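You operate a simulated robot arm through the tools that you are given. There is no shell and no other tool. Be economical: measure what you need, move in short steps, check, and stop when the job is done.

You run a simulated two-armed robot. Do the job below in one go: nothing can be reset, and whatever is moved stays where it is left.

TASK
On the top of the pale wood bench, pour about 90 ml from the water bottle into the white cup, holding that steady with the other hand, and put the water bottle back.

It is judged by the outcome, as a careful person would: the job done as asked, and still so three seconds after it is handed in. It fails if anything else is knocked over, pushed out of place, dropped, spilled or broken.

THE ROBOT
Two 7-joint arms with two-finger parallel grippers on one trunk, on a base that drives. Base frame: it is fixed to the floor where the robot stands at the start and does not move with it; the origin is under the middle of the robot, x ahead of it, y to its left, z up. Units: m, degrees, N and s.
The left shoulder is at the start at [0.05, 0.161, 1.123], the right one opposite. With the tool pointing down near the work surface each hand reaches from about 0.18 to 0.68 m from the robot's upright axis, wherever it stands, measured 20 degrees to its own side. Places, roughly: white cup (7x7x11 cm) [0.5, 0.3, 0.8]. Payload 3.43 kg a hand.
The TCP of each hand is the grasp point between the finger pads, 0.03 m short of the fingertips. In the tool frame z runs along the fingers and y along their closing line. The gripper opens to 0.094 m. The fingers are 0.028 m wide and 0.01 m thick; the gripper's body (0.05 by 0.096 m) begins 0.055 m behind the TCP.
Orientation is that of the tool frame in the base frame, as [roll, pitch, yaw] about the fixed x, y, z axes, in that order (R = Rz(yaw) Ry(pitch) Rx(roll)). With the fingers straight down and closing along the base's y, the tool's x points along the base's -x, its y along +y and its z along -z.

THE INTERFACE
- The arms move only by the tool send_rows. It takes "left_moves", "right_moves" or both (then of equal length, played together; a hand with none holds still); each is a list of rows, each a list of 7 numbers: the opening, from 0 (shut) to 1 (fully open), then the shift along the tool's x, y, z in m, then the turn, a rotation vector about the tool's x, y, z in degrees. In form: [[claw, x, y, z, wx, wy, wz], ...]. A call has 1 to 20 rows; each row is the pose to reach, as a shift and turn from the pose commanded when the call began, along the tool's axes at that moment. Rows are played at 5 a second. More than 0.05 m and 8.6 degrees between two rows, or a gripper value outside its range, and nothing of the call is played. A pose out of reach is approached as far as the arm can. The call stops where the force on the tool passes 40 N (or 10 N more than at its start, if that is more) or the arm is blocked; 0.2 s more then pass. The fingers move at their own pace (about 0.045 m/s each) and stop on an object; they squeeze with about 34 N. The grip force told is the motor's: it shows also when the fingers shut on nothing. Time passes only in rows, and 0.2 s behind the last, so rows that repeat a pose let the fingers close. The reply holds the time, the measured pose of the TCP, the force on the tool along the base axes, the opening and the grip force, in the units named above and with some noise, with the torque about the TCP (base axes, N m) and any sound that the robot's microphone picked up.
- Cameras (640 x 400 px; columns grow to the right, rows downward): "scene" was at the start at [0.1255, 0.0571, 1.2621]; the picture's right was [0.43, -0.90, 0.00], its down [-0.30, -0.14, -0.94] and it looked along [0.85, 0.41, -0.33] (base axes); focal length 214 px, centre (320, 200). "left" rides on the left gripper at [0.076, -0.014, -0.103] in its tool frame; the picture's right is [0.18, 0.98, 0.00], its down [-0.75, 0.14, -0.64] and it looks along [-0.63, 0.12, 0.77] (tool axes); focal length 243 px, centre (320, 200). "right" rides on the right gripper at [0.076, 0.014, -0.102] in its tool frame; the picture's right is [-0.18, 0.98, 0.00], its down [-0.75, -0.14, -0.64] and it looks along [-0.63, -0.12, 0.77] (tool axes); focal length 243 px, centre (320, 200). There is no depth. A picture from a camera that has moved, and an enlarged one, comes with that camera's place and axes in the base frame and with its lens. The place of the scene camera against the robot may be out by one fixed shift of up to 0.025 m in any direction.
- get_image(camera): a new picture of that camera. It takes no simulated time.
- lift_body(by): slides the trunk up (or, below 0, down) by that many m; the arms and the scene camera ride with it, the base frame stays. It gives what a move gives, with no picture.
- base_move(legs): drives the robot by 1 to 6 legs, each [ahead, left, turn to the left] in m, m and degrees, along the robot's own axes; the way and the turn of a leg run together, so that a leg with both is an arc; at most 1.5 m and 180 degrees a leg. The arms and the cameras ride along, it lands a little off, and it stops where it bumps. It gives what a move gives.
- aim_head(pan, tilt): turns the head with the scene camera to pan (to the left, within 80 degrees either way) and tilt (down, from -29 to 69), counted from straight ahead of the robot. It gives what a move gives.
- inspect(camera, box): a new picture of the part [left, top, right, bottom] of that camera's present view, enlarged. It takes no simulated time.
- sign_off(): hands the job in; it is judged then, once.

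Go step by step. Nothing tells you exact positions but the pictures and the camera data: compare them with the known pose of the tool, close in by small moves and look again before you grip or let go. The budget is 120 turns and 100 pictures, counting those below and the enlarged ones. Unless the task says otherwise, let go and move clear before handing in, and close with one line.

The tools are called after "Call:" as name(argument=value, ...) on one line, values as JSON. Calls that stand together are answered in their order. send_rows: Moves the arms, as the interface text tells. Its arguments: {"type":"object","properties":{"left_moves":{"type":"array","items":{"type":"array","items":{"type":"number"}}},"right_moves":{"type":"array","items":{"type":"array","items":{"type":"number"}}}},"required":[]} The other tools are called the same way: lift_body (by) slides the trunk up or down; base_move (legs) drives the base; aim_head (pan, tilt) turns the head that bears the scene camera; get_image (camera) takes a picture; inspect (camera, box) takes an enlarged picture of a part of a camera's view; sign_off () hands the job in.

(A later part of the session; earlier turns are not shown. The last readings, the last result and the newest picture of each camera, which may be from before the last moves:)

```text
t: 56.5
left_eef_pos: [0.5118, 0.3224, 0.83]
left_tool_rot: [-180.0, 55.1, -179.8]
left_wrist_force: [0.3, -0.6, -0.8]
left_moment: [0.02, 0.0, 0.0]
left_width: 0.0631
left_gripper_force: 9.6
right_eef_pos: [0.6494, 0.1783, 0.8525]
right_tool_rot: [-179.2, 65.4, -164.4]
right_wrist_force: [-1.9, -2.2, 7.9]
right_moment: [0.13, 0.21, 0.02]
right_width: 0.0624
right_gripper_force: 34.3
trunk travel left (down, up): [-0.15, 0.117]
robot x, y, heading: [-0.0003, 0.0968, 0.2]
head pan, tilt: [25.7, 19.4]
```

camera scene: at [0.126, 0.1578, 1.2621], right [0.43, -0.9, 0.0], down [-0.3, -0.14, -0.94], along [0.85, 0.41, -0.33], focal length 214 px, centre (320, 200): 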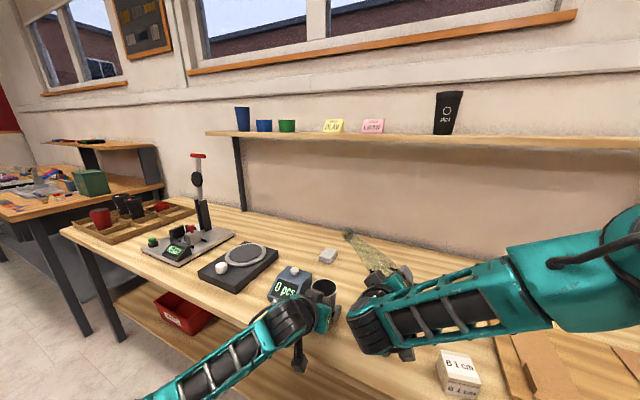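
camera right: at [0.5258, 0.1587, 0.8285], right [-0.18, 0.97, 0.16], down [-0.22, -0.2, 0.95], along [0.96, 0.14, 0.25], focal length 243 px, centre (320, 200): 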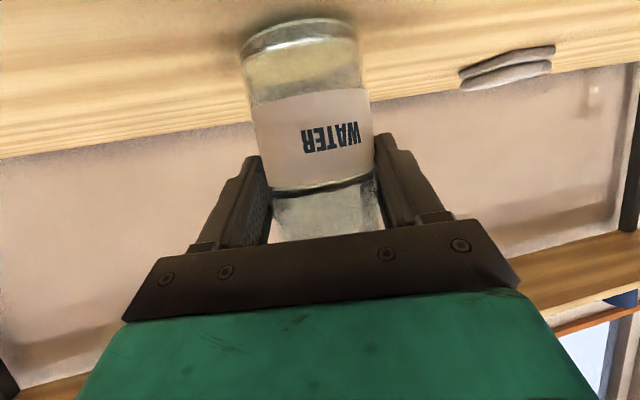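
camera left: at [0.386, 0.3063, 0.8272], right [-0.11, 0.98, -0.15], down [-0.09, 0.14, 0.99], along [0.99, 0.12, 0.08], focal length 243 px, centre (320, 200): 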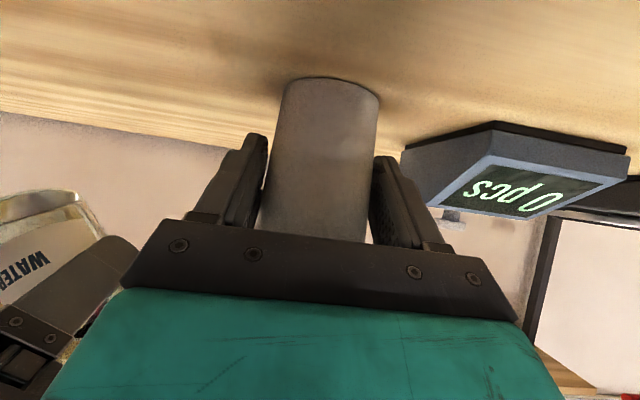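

The bench is taking the weight. I'll ease off 1 mm, open, and back straight away from the bottle.

Call:
send_rows(right_moves=[[0, -0.0009, 0, -0.0004, 0, 0, 0], [0.75, -0.0009, 0, -0.0004, 0, 0, 0], [0.85, -0.0009, 0, -0.0004, 0, 0, 0], [1, -0.0009, 0, -0.0004, 0, 0, 0], [1, -0.0009, 0, -0.0004, 0, 0, 0], [1, -0.0009, 0, -0.0004, 0, 0, 0], [1, 0.0086, 0, -0.0204, 0, 0, 0], [1, 0.018, 0, -0.0404, 0, 0, 0], [1, 0.0276, 0, -0.0604, 0, 0, 0], [1, 0.0466, 0, -0.0997, 0, 0, 0], [1, 0.0466, 0, -0.0997, 0, 0, 0]])

Call:
get_image(camera="right")

Call:
get_image(camera="scene")

```text
t: 59.0
left_eef_pos: [0.5128, 0.3214, 0.8291]
left_tool_rot: [-180.0, 55.0, -179.9]
left_wrist_force: [-0.4, 0.1, 0.1]
left_moment: [-0.03, 0.01, 0.02]
left_width: 0.063
left_gripper_force: 10.0
right_eef_pos: [0.5444, 0.1506, 0.8512]
right_tool_rot: [-179.2, 65.2, -164.3]
right_wrist_force: [-0.2, -0.6, -0.6]
right_moment: [0.0, 0.0, 0.03]
right_width: 0.0939
right_gripper_force: 0.0
trunk travel left (down, up): [-0.15, 0.117]
robot x, y, heading: [0.0017, 0.1003, -0.2]
head pan, tilt: [25.7, 19.4]
```

```text
45 pictures are left
camera right: at [0.4206, 0.132, 0.824], right [-0.18, 0.97, 0.16], down [-0.22, -0.2, 0.95], along [0.96, 0.13, 0.25], focal length 243 px, centre (320, 200)
```

right: 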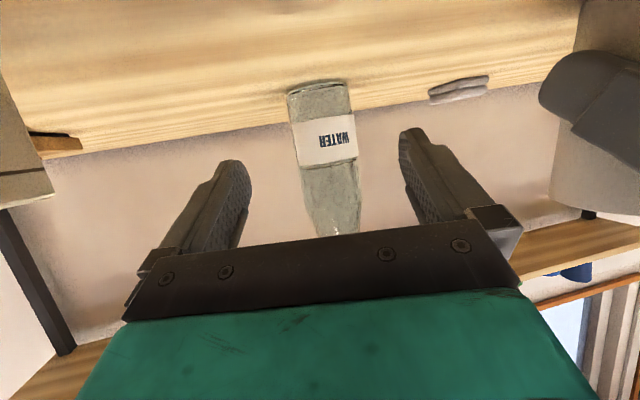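

```text
44 pictures are left
camera scene: at [0.1257, 0.1578, 1.2621], right [0.43, -0.9, 0.0], down [-0.3, -0.14, -0.94], along [0.85, 0.41, -0.33], focal length 214 px, centre (320, 200)
```

scene: 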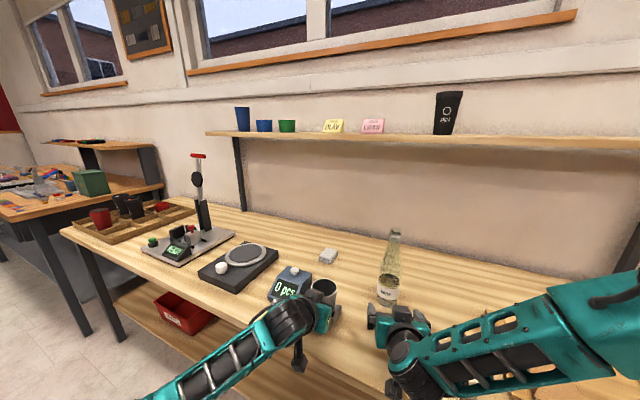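

Call:
inspect(camera="scene", box=[350, 225, 430, 315])

Call:
inspect(camera="right", box=[260, 60, 400, 240])

Call:
inspect(camera="scene", box=[290, 265, 350, 310])

```text
4.44 times, centred on (390, 270) of scene
camera zoom: at [0.1257, 0.1578, 1.2621], right [0.43, -0.9, 0.0], down [-0.3, -0.14, -0.94], along [0.85, 0.41, -0.33], focal length 953 px, centre (9, -111)
```

zoom: 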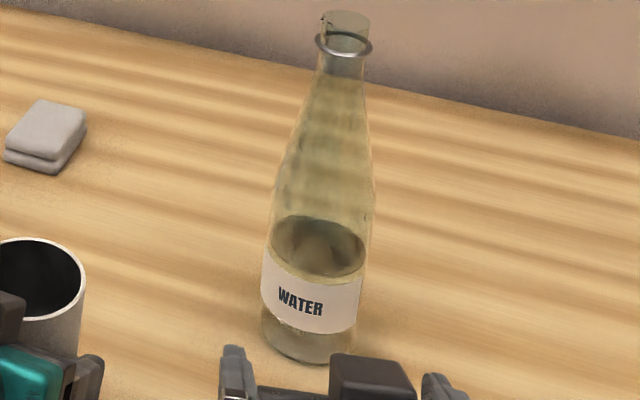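

```text
2.22 times, centred on (330, 150) of right
camera zoom: at [0.4206, 0.132, 0.824], right [-0.18, 0.97, 0.16], down [-0.22, -0.2, 0.95], along [0.96, 0.13, 0.25], focal length 539 px, centre (298, 311)
```

zoom: 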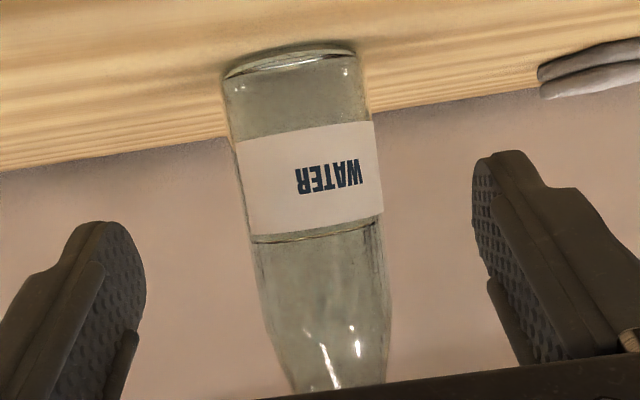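

```text
8.89 times, centred on (320, 288) of scene
camera zoom: at [0.1257, 0.1578, 1.2621], right [0.43, -0.9, 0.0], down [-0.3, -0.14, -0.94], along [0.85, 0.41, -0.33], focal length 1906 px, centre (320, -578)
```

zoom: 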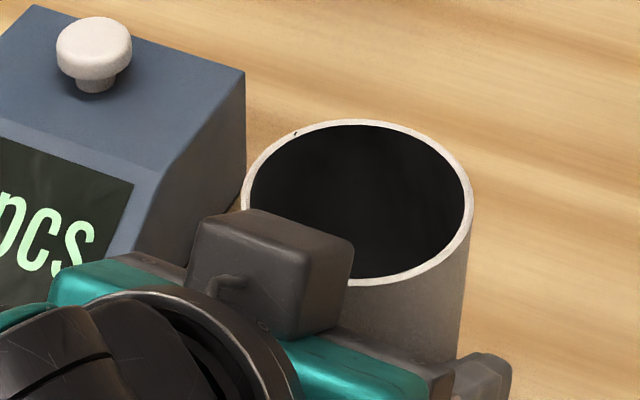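

With a clear view, the level fell from about z 0.866 to 0.854. With the weight reading, that makes roughly 40 ml poured, so about 50 ml is still needed. I'll grip the bottle again in the same place.

Call:
send_rows(right_moves=[[1, -0.012, 0, 0.025, 0, 0, 0], [1, -0.024, 0, 0.05, 0, 0, 0], [1, -0.036, 0, 0.075, 0, 0, 0], [1, -0.0475, 0, 0.0993, 0, 0, 0], [0.75, -0.0475, 0, 0.0993, 0, 0, 0], [0.68, -0.0475, 0, 0.0993, 0, 0, 0], [0, -0.0475, 0, 0.0993, 0, 0, 0], [0, -0.0475, 0, 0.0993, 0, 0, 0], [0, -0.0475, 0, 0.0993, 0, 0, 0], [0, -0.0475, 0, 0.0993, 0, 0, 0]])

Call:
get_image(camera="right")

```text
t: 61.1
left_eef_pos: [0.5122, 0.3215, 0.8301]
left_tool_rot: [-179.9, 55.1, -179.9]
left_wrist_force: [0.7, 0.5, 0.7]
left_moment: [-0.02, 0.04, -0.02]
left_width: 0.063
left_gripper_force: 10.0
right_eef_pos: [0.6507, 0.1784, 0.853]
right_tool_rot: [-179.3, 65.3, -164.4]
right_wrist_force: [-0.4, -1.3, 0.0]
right_moment: [-0.02, -0.03, -0.02]
right_width: 0.0624
right_gripper_force: 34.1
trunk travel left (down, up): [-0.15, 0.117]
robot x, y, heading: [0.0017, 0.0991, -0.4]
head pan, tilt: [25.7, 19.4]
```

```text
40 pictures are left
camera right: at [0.5266, 0.159, 0.827], right [-0.18, 0.97, 0.16], down [-0.22, -0.2, 0.95], along [0.96, 0.13, 0.25], focal length 243 px, centre (320, 200)
```

right: 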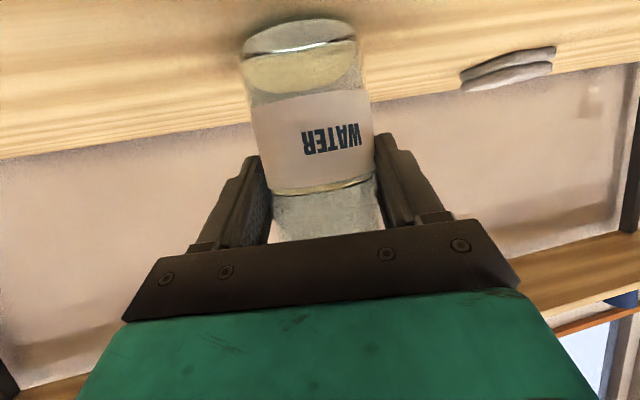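

It's gripped in the same place. Lifting, carrying to the same pouring point, and tilting to 80°, which is below the new pouring threshold.

Call:
send_rows(right_moves=[[0, -0.01, 0, -0.0047, 0, 0, 0], [0, -0.03, 0, -0.014, 0, 0, 0], [0, -0.05, 0, -0.0233, 0, 0, 0], [0, -0.0616, 0, -0.0288, 0, 0, 0], [0, -0.055, 0.001, -0.043, 0, 0, 0], [0, -0.045, 0.002, -0.065, 0, 0, 0], [0, -0.034, 0.003, -0.088, 0, 0, 0], [0, -0.0265, 0.004, -0.104, 0, 0, 0], [0, -0.0227, 0.0043, -0.1122, 0, 0, 0], [0, -0.0227, 0.0043, -0.1122, 3.4, 0, -7.25], [0, -0.0227, 0.0043, -0.1122, 6.8, 0, -14.5], [0, -0.0227, 0.0043, -0.1122, 10.15, 0, -21.7], [0, -0.0227, 0.0043, -0.1122, 13.5, 0, -29], [0, -0.0227, 0.0043, -0.1122, 16.9, 0, -36.2], [0, -0.0227, 0.0043, -0.1122, 20.3, 0, -43.5], [0, -0.0227, 0.0043, -0.1122, 23.7, 0, -50.7], [0, -0.0227, 0.0043, -0.1122, 27.1, 0, -58], [0, -0.0227, 0.0043, -0.1122, 30.5, 0, -65.2], [0, -0.0227, 0.0043, -0.1122, 33.8, 0, -72.5], [0, -0.0227, 0.0043, -0.1122, 33.8, 0, -72.5]])

Call:
inspect(camera="scene", box=[290, 230, 410, 305])

```text
t: 65.3
left_eef_pos: [0.5124, 0.3225, 0.8302]
left_tool_rot: [-180.0, 55.1, -179.9]
left_wrist_force: [-1.3, 0.6, 0.4]
left_moment: [0.02, 0.01, 0.01]
left_width: 0.063
left_gripper_force: 10.7
right_eef_pos: [0.558, 0.1586, 0.9209]
right_tool_rot: [-93.9, 8.7, -100.2]
right_wrist_force: [0.2, 0.3, -4.9]
right_moment: [-0.09, 0.02, -0.04]
right_width: 0.0622
right_gripper_force: 34.0
trunk travel left (down, up): [-0.15, 0.117]
robot x, y, heading: [0.0011, 0.0996, 0.2]
head pan, tilt: [25.7, 19.4]
```

```text
5.33 times, centred on (350, 268) of scene
camera zoom: at [0.1261, 0.1578, 1.2621], right [0.43, -0.9, 0.0], down [-0.3, -0.14, -0.94], along [0.85, 0.41, -0.33], focal length 1144 px, centre (160, -160)
```

zoom: 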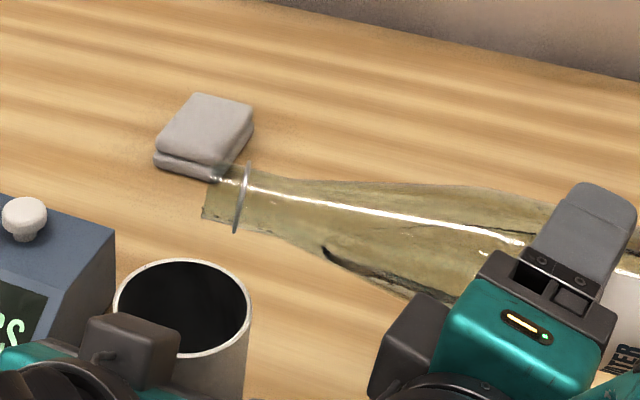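

No flow at 80° and the mouth is over the cup. Going to 89° smoothly, holding briefly and watching.

Call:
send_rows(right_moves=[[0, 0, 0, 0, 1.5, 0, -3.2], [0, 0, 0, 0, 2.75, 0, -5.9], [0, 0, 0, 0, 3.64, 0, -7.8], [0, 0, 0, 0, 3.64, 0, -7.8]])

Call:
inspect(camera="scene", box=[290, 230, 410, 305])

```text
t: 66.3
left_eef_pos: [0.5113, 0.3218, 0.8304]
left_tool_rot: [-180.0, 55.0, -179.8]
left_wrist_force: [0.0, 0.5, 0.0]
left_moment: [-0.01, -0.01, -0.03]
left_width: 0.0631
left_gripper_force: 10.1
right_eef_pos: [0.5591, 0.1576, 0.9217]
right_tool_rot: [-90.4, 0.9, -100.1]
right_wrist_force: [-0.8, -0.4, -4.1]
right_moment: [-0.08, 0.04, 0.03]
right_width: 0.0621
right_gripper_force: 34.2
trunk travel left (down, up): [-0.15, 0.117]
robot x, y, heading: [-0.0014, 0.1033, -0.1]
head pan, tilt: [25.7, 19.4]
```

```text
5.33 times, centred on (350, 268) of scene
camera zoom: at [0.126, 0.1578, 1.2621], right [0.43, -0.9, 0.0], down [-0.3, -0.14, -0.94], along [0.85, 0.41, -0.33], focal length 1144 px, centre (160, -160)
```

zoom: 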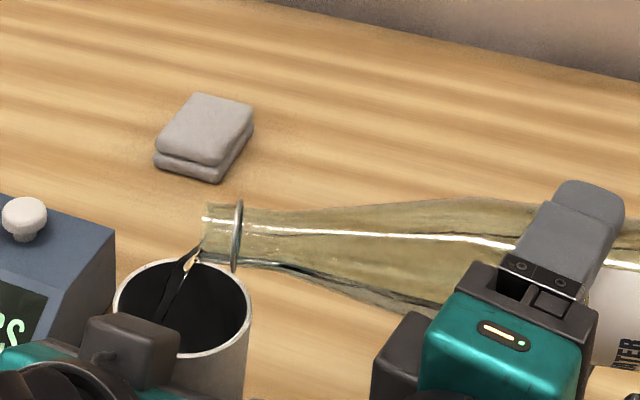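

It's flowing neatly into the cup at 89°. Holding until it stops, and weighing.

Call:
send_rows(right_moves=[[0, 0, 0, 0, 0, 0, 0], [0, 0, 0, 0, 0, 0, 0], [0, 0, 0, 0, 0, 0, 0], [0, 0, 0, 0, 0, 0, 0], [0, 0, 0, 0, 0, 0, 0], [0, 0, 0, 0, 0, 0, 0], [0, 0, 0, 0, 0, 0, 0], [0, 0, 0, 0, 0, 0, 0]])

Call:
inspect(camera="scene", box=[290, 230, 410, 305])

Call:
send_rows(right_moves=[[0, 0, 0, 0, 0, 0, 0], [0, 0, 0, 0, 0, 0, 0], [0, 0, 0, 0, 0, 0, 0], [0, 0, 0, 0, 0, 0, 0], [0, 0, 0, 0, 0, 0, 0], [0, 0, 0, 0, 0, 0, 0]])

Call:
inspect(camera="scene", box=[290, 230, 410, 305])

Call:
send_rows(right_moves=[[0, 0, 0, 0, 0, 0, 0]])

Call:
send_rows(right_moves=[[0, 0, 0, 0, 0, 0, 0]])

Call:
send_rows(right_moves=[[0, 0, 0, 0, 0, 0, 0]])

Call:
send_rows(right_moves=[[0, 0, 0, 0, 0, 0, 0]])

Call:
send_rows(right_moves=[[0, 0, 0, 0, 0, 0, 0]])

Call:
send_rows(right_moves=[[0, 0, 0, 0, 0, 0, 0]])

Call:
send_rows(right_moves=[[0, 0, 0, 0, 0, 0, 0]])

Call:
send_rows(right_moves=[[0, 0, 0, 0, 0, 0, 0]])

```text
t: 68.2
left_eef_pos: [0.5131, 0.3209, 0.8301]
left_tool_rot: [-179.9, 54.9, -179.9]
left_wrist_force: [-0.4, -0.2, 0.6]
left_moment: [0.03, 0.01, -0.02]
left_width: 0.0632
left_gripper_force: 10.3
right_eef_pos: [0.5585, 0.1585, 0.9203]
right_tool_rot: [-90.2, 1.1, -100.0]
right_wrist_force: [1.5, 0.3, -5.0]
right_moment: [-0.08, 0.05, -0.03]
right_width: 0.0623
right_gripper_force: 34.4
trunk travel left (down, up): [-0.15, 0.117]
robot x, y, heading: [0.001, 0.1019, -0.1]
head pan, tilt: [25.7, 19.4]
```

```text
5.33 times, centred on (350, 268) of scene
camera zoom: at [0.126, 0.1578, 1.2621], right [0.43, -0.9, 0.0], down [-0.3, -0.14, -0.94], along [0.85, 0.41, -0.33], focal length 1144 px, centre (160, -160)
```

zoom: 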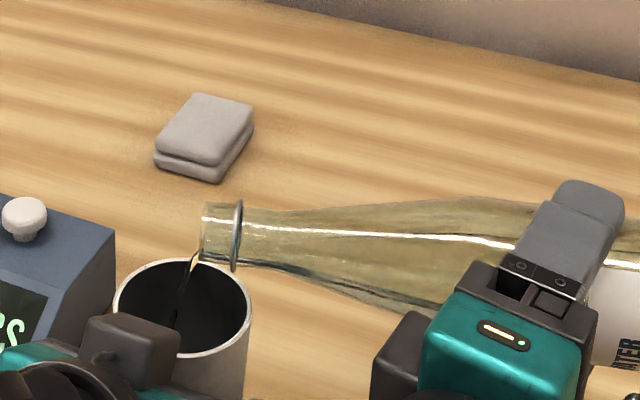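

```text
t: 69.5
left_eef_pos: [0.5113, 0.3209, 0.83]
left_tool_rot: [-180.0, 55.0, -179.9]
left_wrist_force: [-1.7, -0.2, 0.3]
left_moment: [-0.02, -0.01, 0.01]
left_width: 0.0631
left_gripper_force: 10.0
right_eef_pos: [0.5592, 0.1584, 0.9199]
right_tool_rot: [-90.3, 1.0, -99.9]
right_wrist_force: [-0.1, -0.2, -4.1]
right_moment: [-0.09, 0.07, 0.02]
right_width: 0.062
right_gripper_force: 34.0
trunk travel left (down, up): [-0.15, 0.117]
robot x, y, heading: [0.0001, 0.1038, 0.1]
head pan, tilt: [25.7, 19.4]
```

```text
5.33 times, centred on (350, 268) of scene
camera zoom: at [0.1261, 0.1578, 1.2621], right [0.43, -0.9, 0.0], down [-0.3, -0.14, -0.94], along [0.85, 0.41, -0.33], focal length 1144 px, centre (160, -160)
```

zoom: 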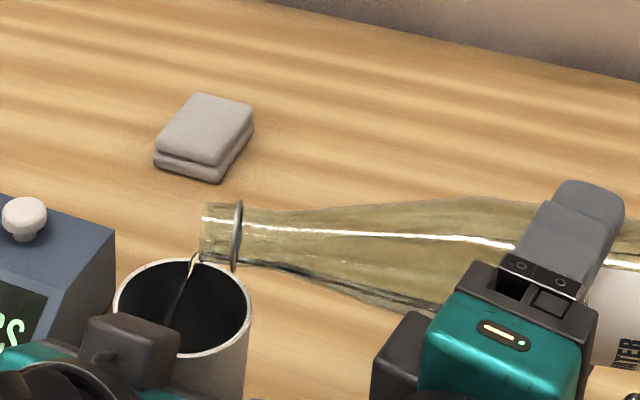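

```text
t: 70.0
left_eef_pos: [0.5118, 0.3214, 0.8305]
left_tool_rot: [-180.0, 55.0, -179.8]
left_wrist_force: [0.5, -0.5, 0.4]
left_moment: [-0.01, 0.0, -0.02]
left_width: 0.0627
left_gripper_force: 10.1
right_eef_pos: [0.5593, 0.1574, 0.9214]
right_tool_rot: [-90.4, 1.0, -100.0]
right_wrist_force: [-0.7, -0.1, -5.2]
right_moment: [-0.1, 0.04, 0.0]
right_width: 0.0621
right_gripper_force: 34.0
trunk travel left (down, up): [-0.15, 0.117]
robot x, y, heading: [0.0005, 0.0992, -0.1]
head pan, tilt: [25.7, 19.4]
```

```text
t: 70.3
left_eef_pos: [0.5117, 0.3219, 0.831]
left_tool_rot: [-180.0, 55.1, -179.8]
left_wrist_force: [-0.5, -0.6, 0.4]
left_moment: [0.03, 0.0, -0.02]
left_width: 0.0633
left_gripper_force: 10.0
right_eef_pos: [0.5578, 0.1574, 0.9207]
right_tool_rot: [-90.2, 1.1, -100.0]
right_wrist_force: [0.2, 0.5, -4.5]
right_moment: [-0.08, 0.09, 0.0]
right_width: 0.0621
right_gripper_force: 33.9
trunk travel left (down, up): [-0.15, 0.117]
robot x, y, heading: [-0.0011, 0.102, -0.2]
head pan, tilt: [25.7, 19.4]
```

```text
t: 70.8
left_eef_pos: [0.5125, 0.3219, 0.8302]
left_tool_rot: [179.9, 54.9, -180.0]
left_wrist_force: [-0.7, 0.2, 0.5]
left_moment: [-0.02, 0.02, -0.04]
left_width: 0.0632
left_gripper_force: 10.4
right_eef_pos: [0.5585, 0.1578, 0.921]
right_tool_rot: [-90.3, 1.0, -100.0]
right_wrist_force: [-0.8, 0.4, -4.3]
right_moment: [-0.14, 0.01, 0.02]
right_width: 0.0621
right_gripper_force: 33.8
trunk travel left (down, up): [-0.15, 0.117]
robot x, y, heading: [-0.0033, 0.1041, -0.3]
head pan, tilt: [25.7, 19.4]
```

```text
t: 71.2
left_eef_pos: [0.5122, 0.3223, 0.8284]
left_tool_rot: [180.0, 55.0, -179.9]
left_wrist_force: [-0.9, -0.5, 0.2]
left_moment: [0.01, 0.05, 0.03]
left_width: 0.063
left_gripper_force: 10.0
right_eef_pos: [0.5582, 0.1578, 0.9207]
right_tool_rot: [-90.3, 1.0, -100.0]
right_wrist_force: [0.5, -0.4, -4.4]
right_moment: [-0.09, 0.03, 0.04]
right_width: 0.0623
right_gripper_force: 34.4
trunk travel left (down, up): [-0.15, 0.117]
robot x, y, heading: [0.0034, 0.0984, 0.0]
head pan, tilt: [25.7, 19.4]
```

```text
t: 71.5
left_eef_pos: [0.5128, 0.3213, 0.8301]
left_tool_rot: [180.0, 55.1, -179.9]
left_wrist_force: [-0.6, -0.1, -0.2]
left_moment: [0.01, -0.03, 0.0]
left_width: 0.063
left_gripper_force: 10.1
right_eef_pos: [0.5587, 0.1582, 0.9209]
right_tool_rot: [-90.3, 1.1, -100.0]
right_wrist_force: [0.6, 0.4, -4.6]
right_moment: [-0.09, 0.04, 0.01]
right_width: 0.062
right_gripper_force: 34.5
trunk travel left (down, up): [-0.15, 0.117]
robot x, y, heading: [0.0005, 0.0999, -0.0]
head pan, tilt: [25.7, 19.4]
```

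```text
t: 72.0
left_eef_pos: [0.5116, 0.321, 0.8297]
left_tool_rot: [180.0, 55.0, -179.8]
left_wrist_force: [0.2, 0.3, 0.1]
left_moment: [0.0, 0.01, -0.03]
left_width: 0.0632
left_gripper_force: 9.6
right_eef_pos: [0.5586, 0.1568, 0.9209]
right_tool_rot: [-90.3, 1.1, -100.0]
right_wrist_force: [-0.2, 1.0, -4.3]
right_moment: [-0.07, 0.04, 0.01]
right_width: 0.0622
right_gripper_force: 33.7
trunk travel left (down, up): [-0.15, 0.117]
robot x, y, heading: [-0.0016, 0.0989, -0.0]
head pan, tilt: [25.7, 19.4]
```

```text
t: 72.3
left_eef_pos: [0.5117, 0.3211, 0.8309]
left_tool_rot: [-179.9, 55.0, -180.0]
left_wrist_force: [1.1, 1.0, 0.1]
left_moment: [-0.01, -0.02, -0.05]
left_width: 0.0633
left_gripper_force: 9.5
right_eef_pos: [0.5587, 0.1586, 0.92]
right_tool_rot: [-90.3, 1.1, -100.0]
right_wrist_force: [0.0, -0.3, -4.1]
right_moment: [-0.08, 0.05, -0.02]
right_width: 0.0621
right_gripper_force: 33.6
trunk travel left (down, up): [-0.15, 0.117]
robot x, y, heading: [-0.0006, 0.0993, 0.2]
head pan, tilt: [25.7, 19.4]
```

```text
t: 72.8
left_eef_pos: [0.5119, 0.3216, 0.8305]
left_tool_rot: [180.0, 55.0, -179.9]
left_wrist_force: [-0.3, -0.2, -0.6]
left_moment: [-0.03, -0.02, -0.03]
left_width: 0.0631
left_gripper_force: 9.8
right_eef_pos: [0.5602, 0.1575, 0.9213]
right_tool_rot: [-90.4, 1.1, -100.0]
right_wrist_force: [0.4, 0.1, -4.0]
right_moment: [-0.05, 0.05, -0.02]
right_width: 0.0621
right_gripper_force: 33.9
trunk travel left (down, up): [-0.15, 0.117]
robot x, y, heading: [0.0003, 0.1016, 0.0]
head pan, tilt: [25.7, 19.4]
```

The weight is now about 4.4 N, meaning roughly another 50 ml went out. I'll turn the bottle upright and carry it back to its place to check the level.

Call:
send_rows(right_moves=[[0, 0, 0, 0, -3.4, 0, 7.3], [0, 0, 0, 0, -6.8, 0, 14.6], [0, 0, 0, 0, -10.3, 0, 22], [0, 0, 0, 0, -13.7, 0, 29.3], [0, 0, 0, 0, -17.1, 0, 36.6], [0, 0, 0, 0, -20.5, 0, 43.9], [0, 0, 0, 0, -23.9, 0, 51.2], [0, 0, 0, 0, -27.4, 0, 58.6], [0, 0, 0, 0, -30.8, 0, 65.9], [0, 0, 0, 0, -34.2, 0, 73.2], [0, 0, 0, 0, -37.6, 0, 80.4], [0, 0, 0, 0, -37.6, 0, 80.4], [0, 0, 0, 0, -37.6, 0, 80.4]])

Call:
send_rows(right_moves=[[0, -0.006, -0.001, 0.013, 0, 0, 0], [0, -0.016, -0.002, 0.034, 0, 0, 0], [0, -0.026, -0.003, 0.056, 0, 0, 0], [0, -0.035, -0.004, 0.075, 0, 0, 0], [0, -0.0389, -0.0043, 0.0834, 0, 0, 0], [0, -0.0209, -0.0043, 0.0918, 0, 0, 0], [0, -0.003, -0.0043, 0.1002, 0, 0, 0], [0, 0.01, -0.0043, 0.1063, 0, 0, 0], [0, 0.017, -0.0043, 0.1095, 0, 0, 0], [0, 0.0213, -0.0043, 0.1115, 0, 0, 0], [0, 0.0213, -0.0043, 0.1115, 0, 0, 0]])

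```text
t: 75.5
left_eef_pos: [0.5126, 0.3221, 0.8306]
left_tool_rot: [-180.0, 55.0, -180.0]
left_wrist_force: [-0.1, -0.3, 0.6]
left_moment: [0.02, 0.03, 0.03]
left_width: 0.063
left_gripper_force: 10.0
right_eef_pos: [0.5587, 0.1591, 0.9214]
right_tool_rot: [-179.7, 65.2, -164.8]
right_wrist_force: [0.8, -0.5, -4.0]
right_moment: [-0.04, 0.07, 0.02]
right_width: 0.0622
right_gripper_force: 34.0
trunk travel left (down, up): [-0.15, 0.117]
robot x, y, heading: [-0.0001, 0.103, 0.5]
head pan, tilt: [25.7, 19.4]
```

```text
t: 78.0
left_eef_pos: [0.5129, 0.3209, 0.8293]
left_tool_rot: [179.9, 55.0, -179.8]
left_wrist_force: [-0.1, 0.2, 0.3]
left_moment: [-0.01, 0.01, 0.0]
left_width: 0.0629
left_gripper_force: 10.3
right_eef_pos: [0.6489, 0.1782, 0.8528]
right_tool_rot: [-179.8, 65.3, -164.7]
right_wrist_force: [0.4, -0.1, -0.9]
right_moment: [0.12, 0.04, 0.0]
right_width: 0.0623
right_gripper_force: 33.8
trunk travel left (down, up): [-0.15, 0.117]
robot x, y, heading: [0.0012, 0.1002, 0.2]
head pan, tilt: [25.7, 19.4]
```

The bench is carrying the bottle (residual force about −1 N) at its home spot. I'll release, back off, and check the level.

Call:
send_rows(right_moves=[[0, 0, 0, 0, 0, 0, 0], [0.75, 0, 0, 0, 0, 0, 0], [0.85, 0, 0, 0, 0, 0, 0], [1, 0, 0, 0, 0, 0, 0], [1, 0, 0, 0, 0, 0, 0], [1, 0, 0, 0, 0, 0, 0], [1, 0.0095, 0, -0.02, 0, 0, 0], [1, 0.0189, 0, -0.04, 0, 0, 0], [1, 0.0285, 0, -0.06, 0, 0, 0], [1, 0.0475, 0, -0.0993, 0, 0, 0], [1, 0.0475, 0, -0.0993, 0, 0, 0], [1, 0.0475, 0, -0.0993, 0, 0, 0]])

Call:
inspect(camera="scene", box=[350, 225, 430, 315])

Call:
inspect(camera="right", box=[260, 60, 400, 240])

Call:
get_image(camera="scene")

```text
t: 80.5
left_eef_pos: [0.5128, 0.3221, 0.8311]
left_tool_rot: [-179.9, 55.0, -179.9]
left_wrist_force: [0.2, 0.0, 0.1]
left_moment: [0.01, 0.02, -0.04]
left_width: 0.0628
left_gripper_force: 10.0
right_eef_pos: [0.5422, 0.1491, 0.8523]
right_tool_rot: [-179.6, 65.0, -164.7]
right_wrist_force: [-0.5, -1.2, -1.4]
right_moment: [0.0, -0.01, 0.0]
right_width: 0.094
right_gripper_force: 0.0
trunk travel left (down, up): [-0.15, 0.117]
robot x, y, heading: [-0.0039, 0.0973, 0.0]
head pan, tilt: [25.7, 19.4]
```

```text
4.44 times, centred on (390, 270) of scene
camera zoom: at [0.1258, 0.1578, 1.2621], right [0.43, -0.9, 0.0], down [-0.3, -0.14, -0.94], along [0.85, 0.41, -0.33], focal length 953 px, centre (9, -111)
```

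zoom: 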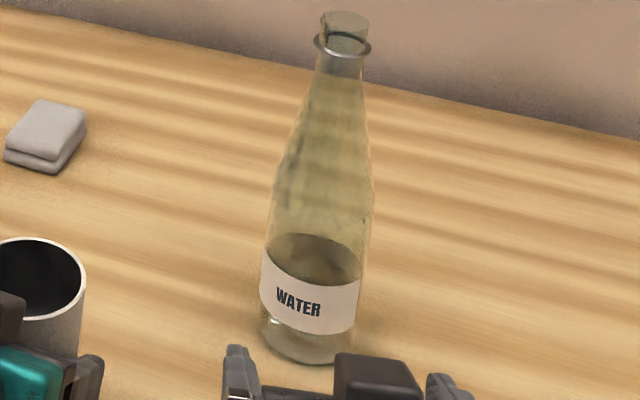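

```text
2.22 times, centred on (330, 150) of right
camera zoom: at [0.4189, 0.1299, 0.8268], right [-0.18, 0.97, 0.16], down [-0.22, -0.2, 0.95], along [0.96, 0.14, 0.25], focal length 539 px, centre (298, 311)
```

zoom: 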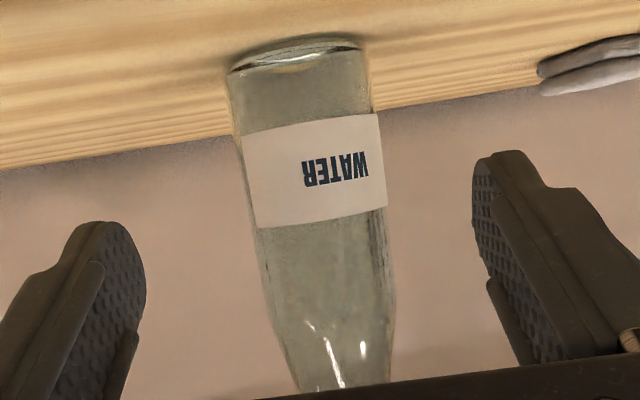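

```text
33 pictures are left
camera scene: at [0.1258, 0.1578, 1.2621], right [0.43, -0.9, 0.0], down [-0.3, -0.14, -0.94], along [0.85, 0.41, -0.33], focal length 214 px, centre (320, 200)
```

scene: 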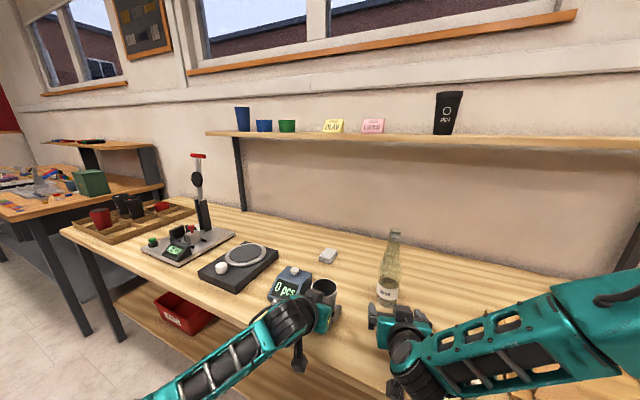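

The bottle is back in place. The level suggests about 70 ml poured so far, while weight suggests about 110±17 ml. To settle it I'll release the cup, raise the left hand straight up, and use its camera to look down into the cup.

Call:
send_rows(left_moves=[[0.8, 0, 0, 0, 0, 0, 0], [1, 0, 0, 0, 0, 0, 0], [1, 0, 0, 0, 0, 0, 0], [1, 0, 0, 0, 0, 0, 0], [1, 0, 0, 0, 0, 0, 0], [1, -0.0164, 0, -0.0115, 0, 0, 0], [1, -0.0328, 0, -0.023, 0, 0, 0], [1, -0.0492, 0, -0.0345, 0, 0, 0], [1, -0.0656, 0, -0.046, 0, 0, 0], [1, -0.082, 0, -0.0575, 0, 0, 0], [1, -0.098, 0, -0.069, 0, 0, 0], [1, -0.115, 0, -0.0805, 0, 0, 0], [1, -0.131, 0, -0.0918, 0, 0, 0], [1, -0.131, 0, -0.0918, 0, 0, 0]])

Call:
send_rows(left_moves=[[1, -0.0096, 0.002, 0.0087, 0, 7.86, 0], [1, -0.019, 0.004, 0.0173, 0, 15.7, 0], [1, -0.0287, 0.006, 0.026, 0, 23.6, 0], [1, -0.0383, 0.008, 0.0346, 0, 31.4, 0], [1, -0.048, 0.01, 0.0433, 0, 39.3, 0], [1, -0.0574, 0.0125, 0.052, 0, 47.1, 0], [1, -0.067, 0.0145, 0.0606, 0, 55, 0], [1, -0.067, 0.0145, 0.0606, 0, 55, 0]])

Call:
get_image(camera="left")

```text
t: 83.5
left_eef_pos: [0.5112, 0.3216, 0.993]
left_tool_rot: [-180.0, 55.1, -180.0]
left_wrist_force: [0.8, 0.1, -0.2]
left_moment: [0.0, -0.01, 0.01]
left_width: 0.0939
left_gripper_force: 0.1
right_eef_pos: [0.5427, 0.1492, 0.8538]
right_tool_rot: [-179.7, 65.2, -164.7]
right_wrist_force: [0.7, 0.5, -0.1]
right_moment: [0.0, 0.0, 0.01]
right_width: 0.0941
right_gripper_force: 0.1
trunk travel left (down, up): [-0.15, 0.117]
robot x, y, heading: [0.0, 0.1038, 0.2]
head pan, tilt: [25.7, 19.4]
```

```text
t: 85.3
left_eef_pos: [0.601, 0.3372, 1.0131]
left_tool_rot: [-180.0, 0.0, 180.0]
left_wrist_force: [0.6, -0.6, 0.0]
left_moment: [0.0, -0.01, 0.03]
left_width: 0.0942
left_gripper_force: 0.0
right_eef_pos: [0.5432, 0.15, 0.8531]
right_tool_rot: [-179.6, 65.0, -164.6]
right_wrist_force: [-0.2, 0.0, 0.7]
right_moment: [0.01, -0.01, 0.0]
right_width: 0.0942
right_gripper_force: 0.1
trunk travel left (down, up): [-0.15, 0.117]
robot x, y, heading: [0.0028, 0.0999, 0.2]
head pan, tilt: [25.7, 19.4]
```

```text
32 pictures are left
camera left: at [0.5262, 0.3225, 1.1158], right [-0.18, 0.98, 0.0], down [0.75, 0.14, 0.64], along [0.63, 0.12, -0.77], focal length 243 px, centre (320, 200)
```

left: 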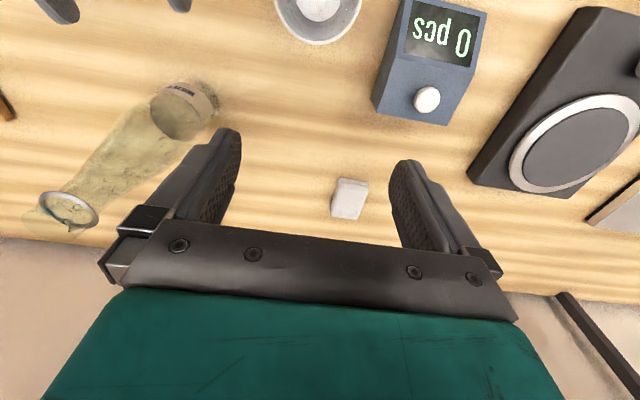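

I can see the water surface in the cup at the top of the view. I'll move back 4 cm to see the whole cup.

Call:
send_rows(left_moves=[[1, 0.02, 0, 0, 0, 0, 0], [1, 0.04, 0, 0, 0, 0, 0], [1, 0.04, 0, 0, 0, 0, 0]])

Call:
inspect(camera="left", box=[240, 0, 400, 100])

```text
t: 86.2
left_eef_pos: [0.5603, 0.3376, 1.0128]
left_tool_rot: [-180.0, -0.1, -179.9]
left_wrist_force: [-0.5, 0.4, 0.1]
left_moment: [0.0, 0.02, 0.0]
left_width: 0.094
left_gripper_force: 0.0
right_eef_pos: [0.5431, 0.1495, 0.8525]
right_tool_rot: [-179.6, 65.2, -164.6]
right_wrist_force: [-1.0, 0.0, 0.3]
right_moment: [0.02, 0.01, -0.02]
right_width: 0.0938
right_gripper_force: 0.1
trunk travel left (down, up): [-0.15, 0.117]
robot x, y, heading: [-0.001, 0.1025, -0.1]
head pan, tilt: [25.7, 19.4]
```

```text
4.00 times, centred on (320, 50) of left
camera zoom: at [0.4852, 0.3229, 1.1155], right [-0.19, 0.98, 0.0], down [0.75, 0.14, 0.64], along [0.63, 0.12, -0.77], focal length 970 px, centre (320, 800)
```

zoom: 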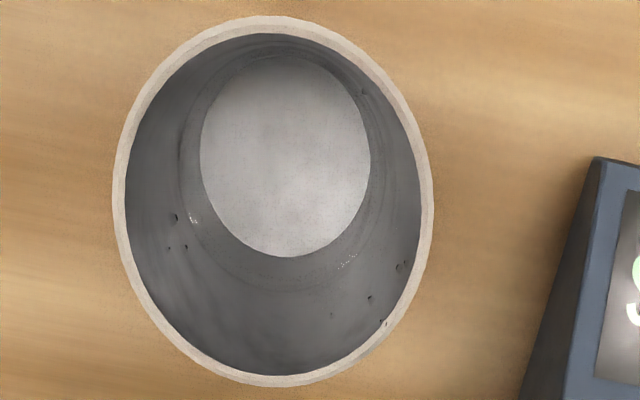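

The white disc is the cup floor seen through clear water, and the ring around it is the waterline. I'll zoom in to measure it.

Call:
inspect(camera="left", box=[268, 2, 348, 97])

```text
4.21 times, centred on (308, 50) of left
camera zoom: at [0.4852, 0.3229, 1.1155], right [-0.19, 0.98, 0.0], down [0.75, 0.14, 0.64], along [0.63, 0.12, -0.77], focal length 1022 px, centre (370, 834)
```

zoom: 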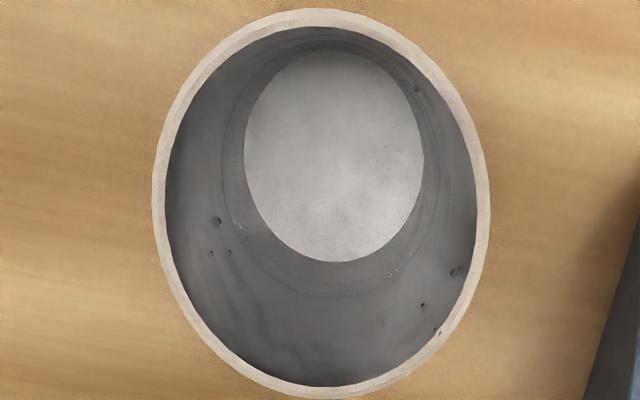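

The evidence (bottle level, weight, waterline depth in the cup) puts the poured amount at about 78 ml. A small top-up of about 12 ml is worthwhile, so I'll take the left hand back to its hover above the cup to hold it again.

Call:
send_rows(left_moves=[[1, 0.0068, -0.002, 0.003, 0, -7.86, 0], [1, 0.0136, -0.004, 0.006, 0, -15.7, 0], [1, 0.0204, -0.006, 0.009, 0, -23.6, 0], [1, 0.0272, -0.008, 0.012, 0, -31.4, 0], [1, 0.034, -0.01, 0.015, 0, -39.3, 0], [1, 0.0408, -0.0125, 0.018, 0, -47.1, 0], [1, 0.0476, -0.0145, 0.02, 0, -55, 0], [1, 0.0476, -0.0145, 0.02, 0, -55, 0]])

Call:
get_image(camera="left")

```text
t: 88.0
left_eef_pos: [0.5122, 0.3219, 0.9917]
left_tool_rot: [-180.0, 55.2, -179.9]
left_wrist_force: [0.1, -0.5, 0.2]
left_moment: [0.0, 0.01, 0.0]
left_width: 0.094
left_gripper_force: 0.1
right_eef_pos: [0.5437, 0.1507, 0.8532]
right_tool_rot: [-179.6, 65.1, -164.6]
right_wrist_force: [0.4, -0.4, 0.2]
right_moment: [-0.02, 0.01, 0.01]
right_width: 0.0939
right_gripper_force: 0.1
trunk travel left (down, up): [-0.15, 0.117]
robot x, y, heading: [-0.0014, 0.0996, 0.1]
head pan, tilt: [25.7, 19.4]
```

```text
29 pictures are left
camera left: at [0.3866, 0.3064, 0.9884], right [-0.11, 0.98, -0.15], down [-0.1, 0.14, 0.99], along [0.99, 0.12, 0.08], focal length 243 px, centre (320, 200)
```

left: 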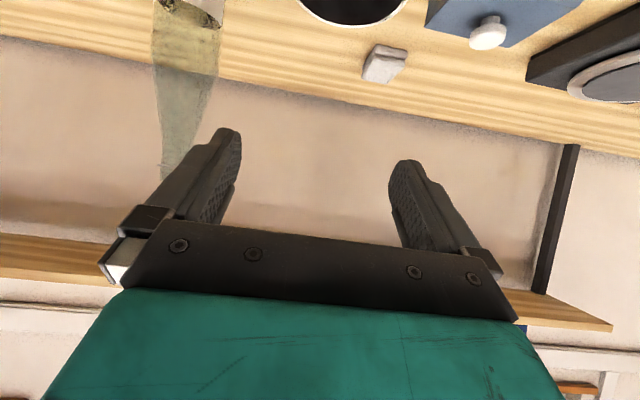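

The cup hasn't moved and the hand is back at the same hover pose. I'll lower and grip the cup, and re-grip the bottle at the same time.

Call:
send_rows(left_moves=[[1, 0.0164, 0, 0.0115, 0, 0, 0], [1, 0.0328, 0, 0.023, 0, 0, 0], [1, 0.0492, 0, 0.0345, 0, 0, 0], [1, 0.0656, 0, 0.046, 0, 0, 0], [1, 0.082, 0, 0.0575, 0, 0, 0], [1, 0.098, 0, 0.069, 0, 0, 0], [1, 0.115, 0, 0.0805, 0, 0, 0], [1, 0.132, 0, 0.0924, 0, 0, 0], [1, 0.132, 0, 0.0924, 0, 0, 0], [0.7, 0.132, 0, 0.0924, 0, 0, 0], [0.66, 0.132, 0, 0.0924, 0, 0, 0], [0, 0.132, 0, 0.0924, 0, 0, 0], [0, 0.132, 0, 0.0924, 0, 0, 0], [0, 0.132, 0, 0.0924, 0, 0, 0]], right_moves=[[1, -0.012, 0, 0.025, 0, 0, 0], [1, -0.024, 0, 0.05, 0, 0, 0], [1, -0.036, 0, 0.075, 0, 0, 0], [1, -0.0475, 0, 0.0993, 0, 0, 0], [0.75, -0.0475, 0, 0.0993, 0, 0, 0], [0.68, -0.0475, 0, 0.0993, 0, 0, 0], [0, -0.0475, 0, 0.0993, 0, 0, 0], [0, -0.0475, 0, 0.0993, 0, 0, 0], [0, -0.0475, 0, 0.0993, 0, 0, 0], [0, -0.0475, 0, 0.0993, 0, 0, 0], [0, -0.0475, 0, 0.0993, 0, 0, 0], [0, -0.0475, 0, 0.0993, 0, 0, 0], [0, -0.0475, 0, 0.0993, 0, 0, 0], [0, -0.0475, 0, 0.0993, 0, 0, 0]])

Call:
get_image(camera="left")

```text
t: 91.0
left_eef_pos: [0.5125, 0.3203, 0.8313]
left_tool_rot: [180.0, 55.0, -180.0]
left_wrist_force: [0.8, 1.0, 0.6]
left_moment: [-0.04, 0.03, 0.03]
left_width: 0.0635
left_gripper_force: 10.5
right_eef_pos: [0.6495, 0.1781, 0.8548]
right_tool_rot: [-179.6, 65.2, -164.7]
right_wrist_force: [1.4, 0.7, 0.8]
right_moment: [0.16, -0.02, -0.01]
right_width: 0.0621
right_gripper_force: 34.1
trunk travel left (down, up): [-0.15, 0.117]
robot x, y, heading: [0.0009, 0.0997, 0.1]
head pan, tilt: [25.7, 19.4]
```

```text
28 pictures are left
camera left: at [0.3865, 0.3051, 0.8294], right [-0.11, 0.98, -0.15], down [-0.09, 0.14, 0.99], along [0.99, 0.12, 0.08], focal length 243 px, centre (320, 200)
```

left: 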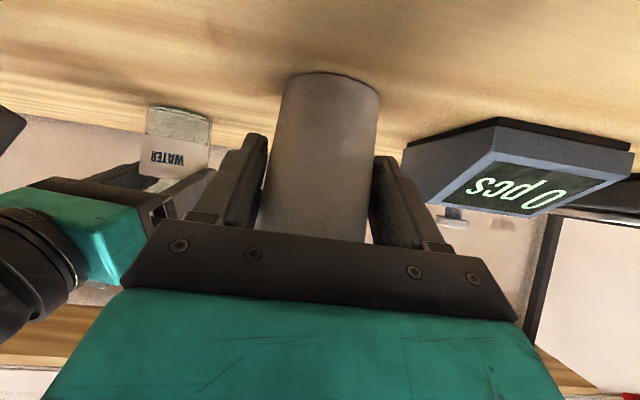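

Both are held. Repeating the lift, carry and tilt to 80°.

Call:
send_rows(right_moves=[[0, -0.01, 0, -0.0047, 0, 0, 0], [0, -0.03, 0, -0.014, 0, 0, 0], [0, -0.05, 0, -0.0233, 0, 0, 0], [0, -0.0616, 0, -0.0288, 0, 0, 0], [0, -0.055, 0.001, -0.043, 0, 0, 0], [0, -0.045, 0.002, -0.065, 0, 0, 0], [0, -0.034, 0.003, -0.088, 0, 0, 0], [0, -0.0265, 0.004, -0.104, 0, 0, 0], [0, -0.0227, 0.0043, -0.1122, 0, 0, 0], [0, -0.0227, 0.0043, -0.1122, 3.4, 0, -7.25], [0, -0.0227, 0.0043, -0.1122, 6.8, 0, -14.5], [0, -0.0227, 0.0043, -0.1122, 10.15, 0, -21.7], [0, -0.0227, 0.0043, -0.1122, 13.5, 0, -29], [0, -0.0227, 0.0043, -0.1122, 16.9, 0, -36.2], [0, -0.0227, 0.0043, -0.1122, 20.3, 0, -43.5], [0, -0.0227, 0.0043, -0.1122, 23.7, 0, -50.7], [0, -0.0227, 0.0043, -0.1122, 27.1, 0, -58], [0, -0.0227, 0.0043, -0.1122, 30.5, 0, -65.2], [0, -0.0227, 0.0043, -0.1122, 33.8, 0, -72.5], [0, -0.0227, 0.0043, -0.1122, 33.8, 0, -72.5]])

Call:
inspect(camera="scene", box=[290, 230, 410, 305])

```text
t: 95.2
left_eef_pos: [0.5128, 0.3211, 0.8318]
left_tool_rot: [-180.0, 55.0, -179.8]
left_wrist_force: [-0.7, -0.3, 0.1]
left_moment: [-0.03, 0.0, -0.02]
left_width: 0.0633
left_gripper_force: 10.0
right_eef_pos: [0.5592, 0.1591, 0.9223]
right_tool_rot: [-94.0, 8.9, -100.2]
right_wrist_force: [0.7, -0.5, -4.0]
right_moment: [-0.05, 0.02, 0.03]
right_width: 0.0621
right_gripper_force: 33.6
trunk travel left (down, up): [-0.15, 0.117]
robot x, y, heading: [0.0019, 0.0991, -0.1]
head pan, tilt: [25.7, 19.4]
```

```text
5.33 times, centred on (350, 268) of scene
camera zoom: at [0.1259, 0.1578, 1.2621], right [0.43, -0.9, 0.0], down [-0.3, -0.14, -0.94], along [0.85, 0.41, -0.33], focal length 1144 px, centre (160, -160)
```

zoom: 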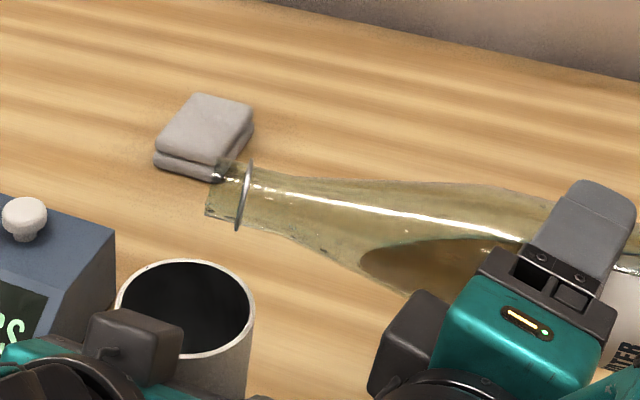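

Going to 88.8°, the previous stopping angle, to see whether it's still dry there.

Call:
send_rows(right_moves=[[0, 0, 0, 0, 1.5, 0, -3.2], [0, 0, 0, 0, 2.75, 0, -5.9], [0, 0, 0, 0, 3.64, 0, -7.8], [0, 0, 0, 0, 3.64, 0, -7.8], [0, 0, 0, 0, 3.64, 0, -7.8]])

Call:
inspect(camera="scene", box=[290, 230, 410, 305])

```text
t: 96.3
left_eef_pos: [0.5127, 0.321, 0.8322]
left_tool_rot: [-180.0, 54.9, -180.0]
left_wrist_force: [-1.1, 0.4, 0.4]
left_moment: [0.01, 0.03, -0.03]
left_width: 0.0635
left_gripper_force: 10.1
right_eef_pos: [0.5599, 0.1583, 0.9222]
right_tool_rot: [-90.4, 1.2, -100.0]
right_wrist_force: [-0.2, 0.4, -4.3]
right_moment: [-0.08, 0.05, -0.04]
right_width: 0.0619
right_gripper_force: 34.2
trunk travel left (down, up): [-0.15, 0.117]
robot x, y, heading: [-0.002, 0.0997, 0.3]
head pan, tilt: [25.7, 19.4]
```

```text
5.33 times, centred on (350, 268) of scene
camera zoom: at [0.1259, 0.1578, 1.2621], right [0.43, -0.9, 0.0], down [-0.3, -0.14, -0.94], along [0.85, 0.41, -0.33], focal length 1144 px, centre (160, -160)
```

zoom: 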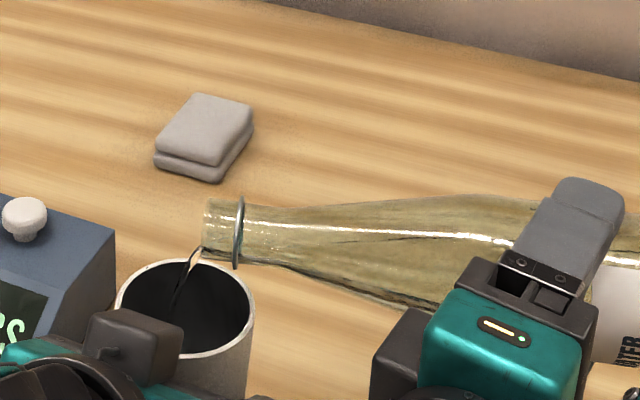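

It's trickling again at this angle. I'll hold about 1.8 s more for the top-up, then turn upright.

Call:
send_rows(right_moves=[[0, 0, 0, 0, 0, 0, 0], [0, 0, 0, 0, 0, 0, 0], [0, 0, 0, 0, 0, 0, 0], [0, 0, 0, 0, 0, 0, 0], [0, 0, 0, 0, 0, 0, 0], [0, 0, 0, 0, 0, 0, 0], [0, 0, 0, 0, 0, 0, 0], [0, 0, 0, 0, 0, 0, 0], [0, 0, 0, 0, -3.4, 0, 7.3], [0, 0, 0, 0, -6.8, 0, 14.6], [0, 0, 0, 0, -10.3, 0, 22], [0, 0, 0, 0, -13.7, 0, 29.3], [0, 0, 0, 0, -17.1, 0, 36.6], [0, 0, 0, 0, -20.5, 0, 43.9], [0, 0, 0, 0, -23.9, 0, 51.2], [0, 0, 0, 0, -27.4, 0, 58.6], [0, 0, 0, 0, -30.8, 0, 65.9], [0, 0, 0, 0, -34.2, 0, 73.2], [0, 0, 0, 0, -37.5, 0, 80.3], [0, 0, 0, 0, -37.5, 0, 80.3]])

Call:
inspect(camera="scene", box=[270, 180, 470, 305])

Call:
send_rows(right_moves=[[0, -0.006, -0.001, 0.013, 0, 0, 0], [0, -0.016, -0.002, 0.034, 0, 0, 0], [0, -0.026, -0.003, 0.056, 0, 0, 0], [0, -0.035, -0.004, 0.075, 0, 0, 0], [0, -0.0389, -0.0043, 0.0834, 0, 0, 0], [0, -0.0209, -0.0043, 0.0918, 0, 0, 0], [0, -0.003, -0.0043, 0.1002, 0, 0, 0], [0, 0.01, -0.0043, 0.1063, 0, 0, 0], [0, 0.017, -0.0043, 0.1095, 0, 0, 0], [0, 0.0213, -0.0043, 0.1115, 0, 0, 0], [0, 0.0213, -0.0043, 0.1115, 0, 0, 0]])

```text
t: 100.5
left_eef_pos: [0.5128, 0.3198, 0.8323]
left_tool_rot: [-180.0, 55.0, -179.9]
left_wrist_force: [-0.4, 0.2, -0.2]
left_moment: [-0.03, -0.01, -0.02]
left_width: 0.063
left_gripper_force: 10.2
right_eef_pos: [0.5586, 0.1583, 0.9211]
right_tool_rot: [-180.0, 65.0, -165.0]
right_wrist_force: [-0.2, -0.1, -5.0]
right_moment: [0.01, 0.07, -0.01]
right_width: 0.062
right_gripper_force: 34.0
trunk travel left (down, up): [-0.15, 0.117]
robot x, y, heading: [-0.0035, 0.1041, 0.3]
head pan, tilt: [25.7, 19.4]
```

```text
3.20 times, centred on (370, 242) of scene
camera zoom: at [0.126, 0.1578, 1.2621], right [0.43, -0.9, 0.0], down [-0.3, -0.14, -0.94], along [0.85, 0.41, -0.33], focal length 686 px, centre (160, 64)
```

zoom: 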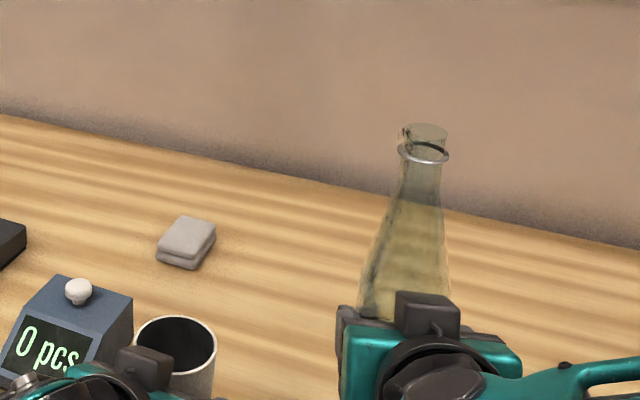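

```text
t: 103.0
left_eef_pos: [0.5119, 0.3206, 0.8323]
left_tool_rot: [-180.0, 55.0, -179.8]
left_wrist_force: [0.7, -0.3, -0.1]
left_moment: [-0.04, -0.05, 0.01]
left_width: 0.0632
left_gripper_force: 9.5
right_eef_pos: [0.649, 0.1799, 0.8559]
right_tool_rot: [-179.7, 65.2, -164.7]
right_wrist_force: [0.5, -0.1, -3.8]
right_moment: [0.04, 0.03, -0.01]
right_width: 0.0619
right_gripper_force: 34.5
trunk travel left (down, up): [-0.15, 0.117]
robot x, y, heading: [-0.0017, 0.1008, 0.1]
head pan, tilt: [25.7, 19.4]
```

The bottle is over its home spot, still hanging about 1–2 mm up. Lowering it until the bench takes the weight.

Call:
send_rows(right_moves=[[0, 0.0009, 0, 0.0004, 0, 0, 0], [0, 0.0016, 0, 0.0007, 0, 0, 0], [0, 0.0016, 0, 0.0007, 0, 0, 0]])

```text
t: 103.8
left_eef_pos: [0.512, 0.3206, 0.8329]
left_tool_rot: [180.0, 55.0, -179.8]
left_wrist_force: [-0.1, -0.1, 0.8]
left_moment: [-0.02, 0.06, 0.0]
left_width: 0.0632
left_gripper_force: 10.1
right_eef_pos: [0.6491, 0.1789, 0.856]
right_tool_rot: [-179.7, 65.2, -164.7]
right_wrist_force: [-0.7, 3.7, 4.9]
right_moment: [0.39, 0.13, -0.01]
right_width: 0.0617
right_gripper_force: 33.5
trunk travel left (down, up): [-0.15, 0.117]
robot x, y, heading: [-0.0005, 0.101, 0.1]
head pan, tilt: [25.7, 19.4]
```

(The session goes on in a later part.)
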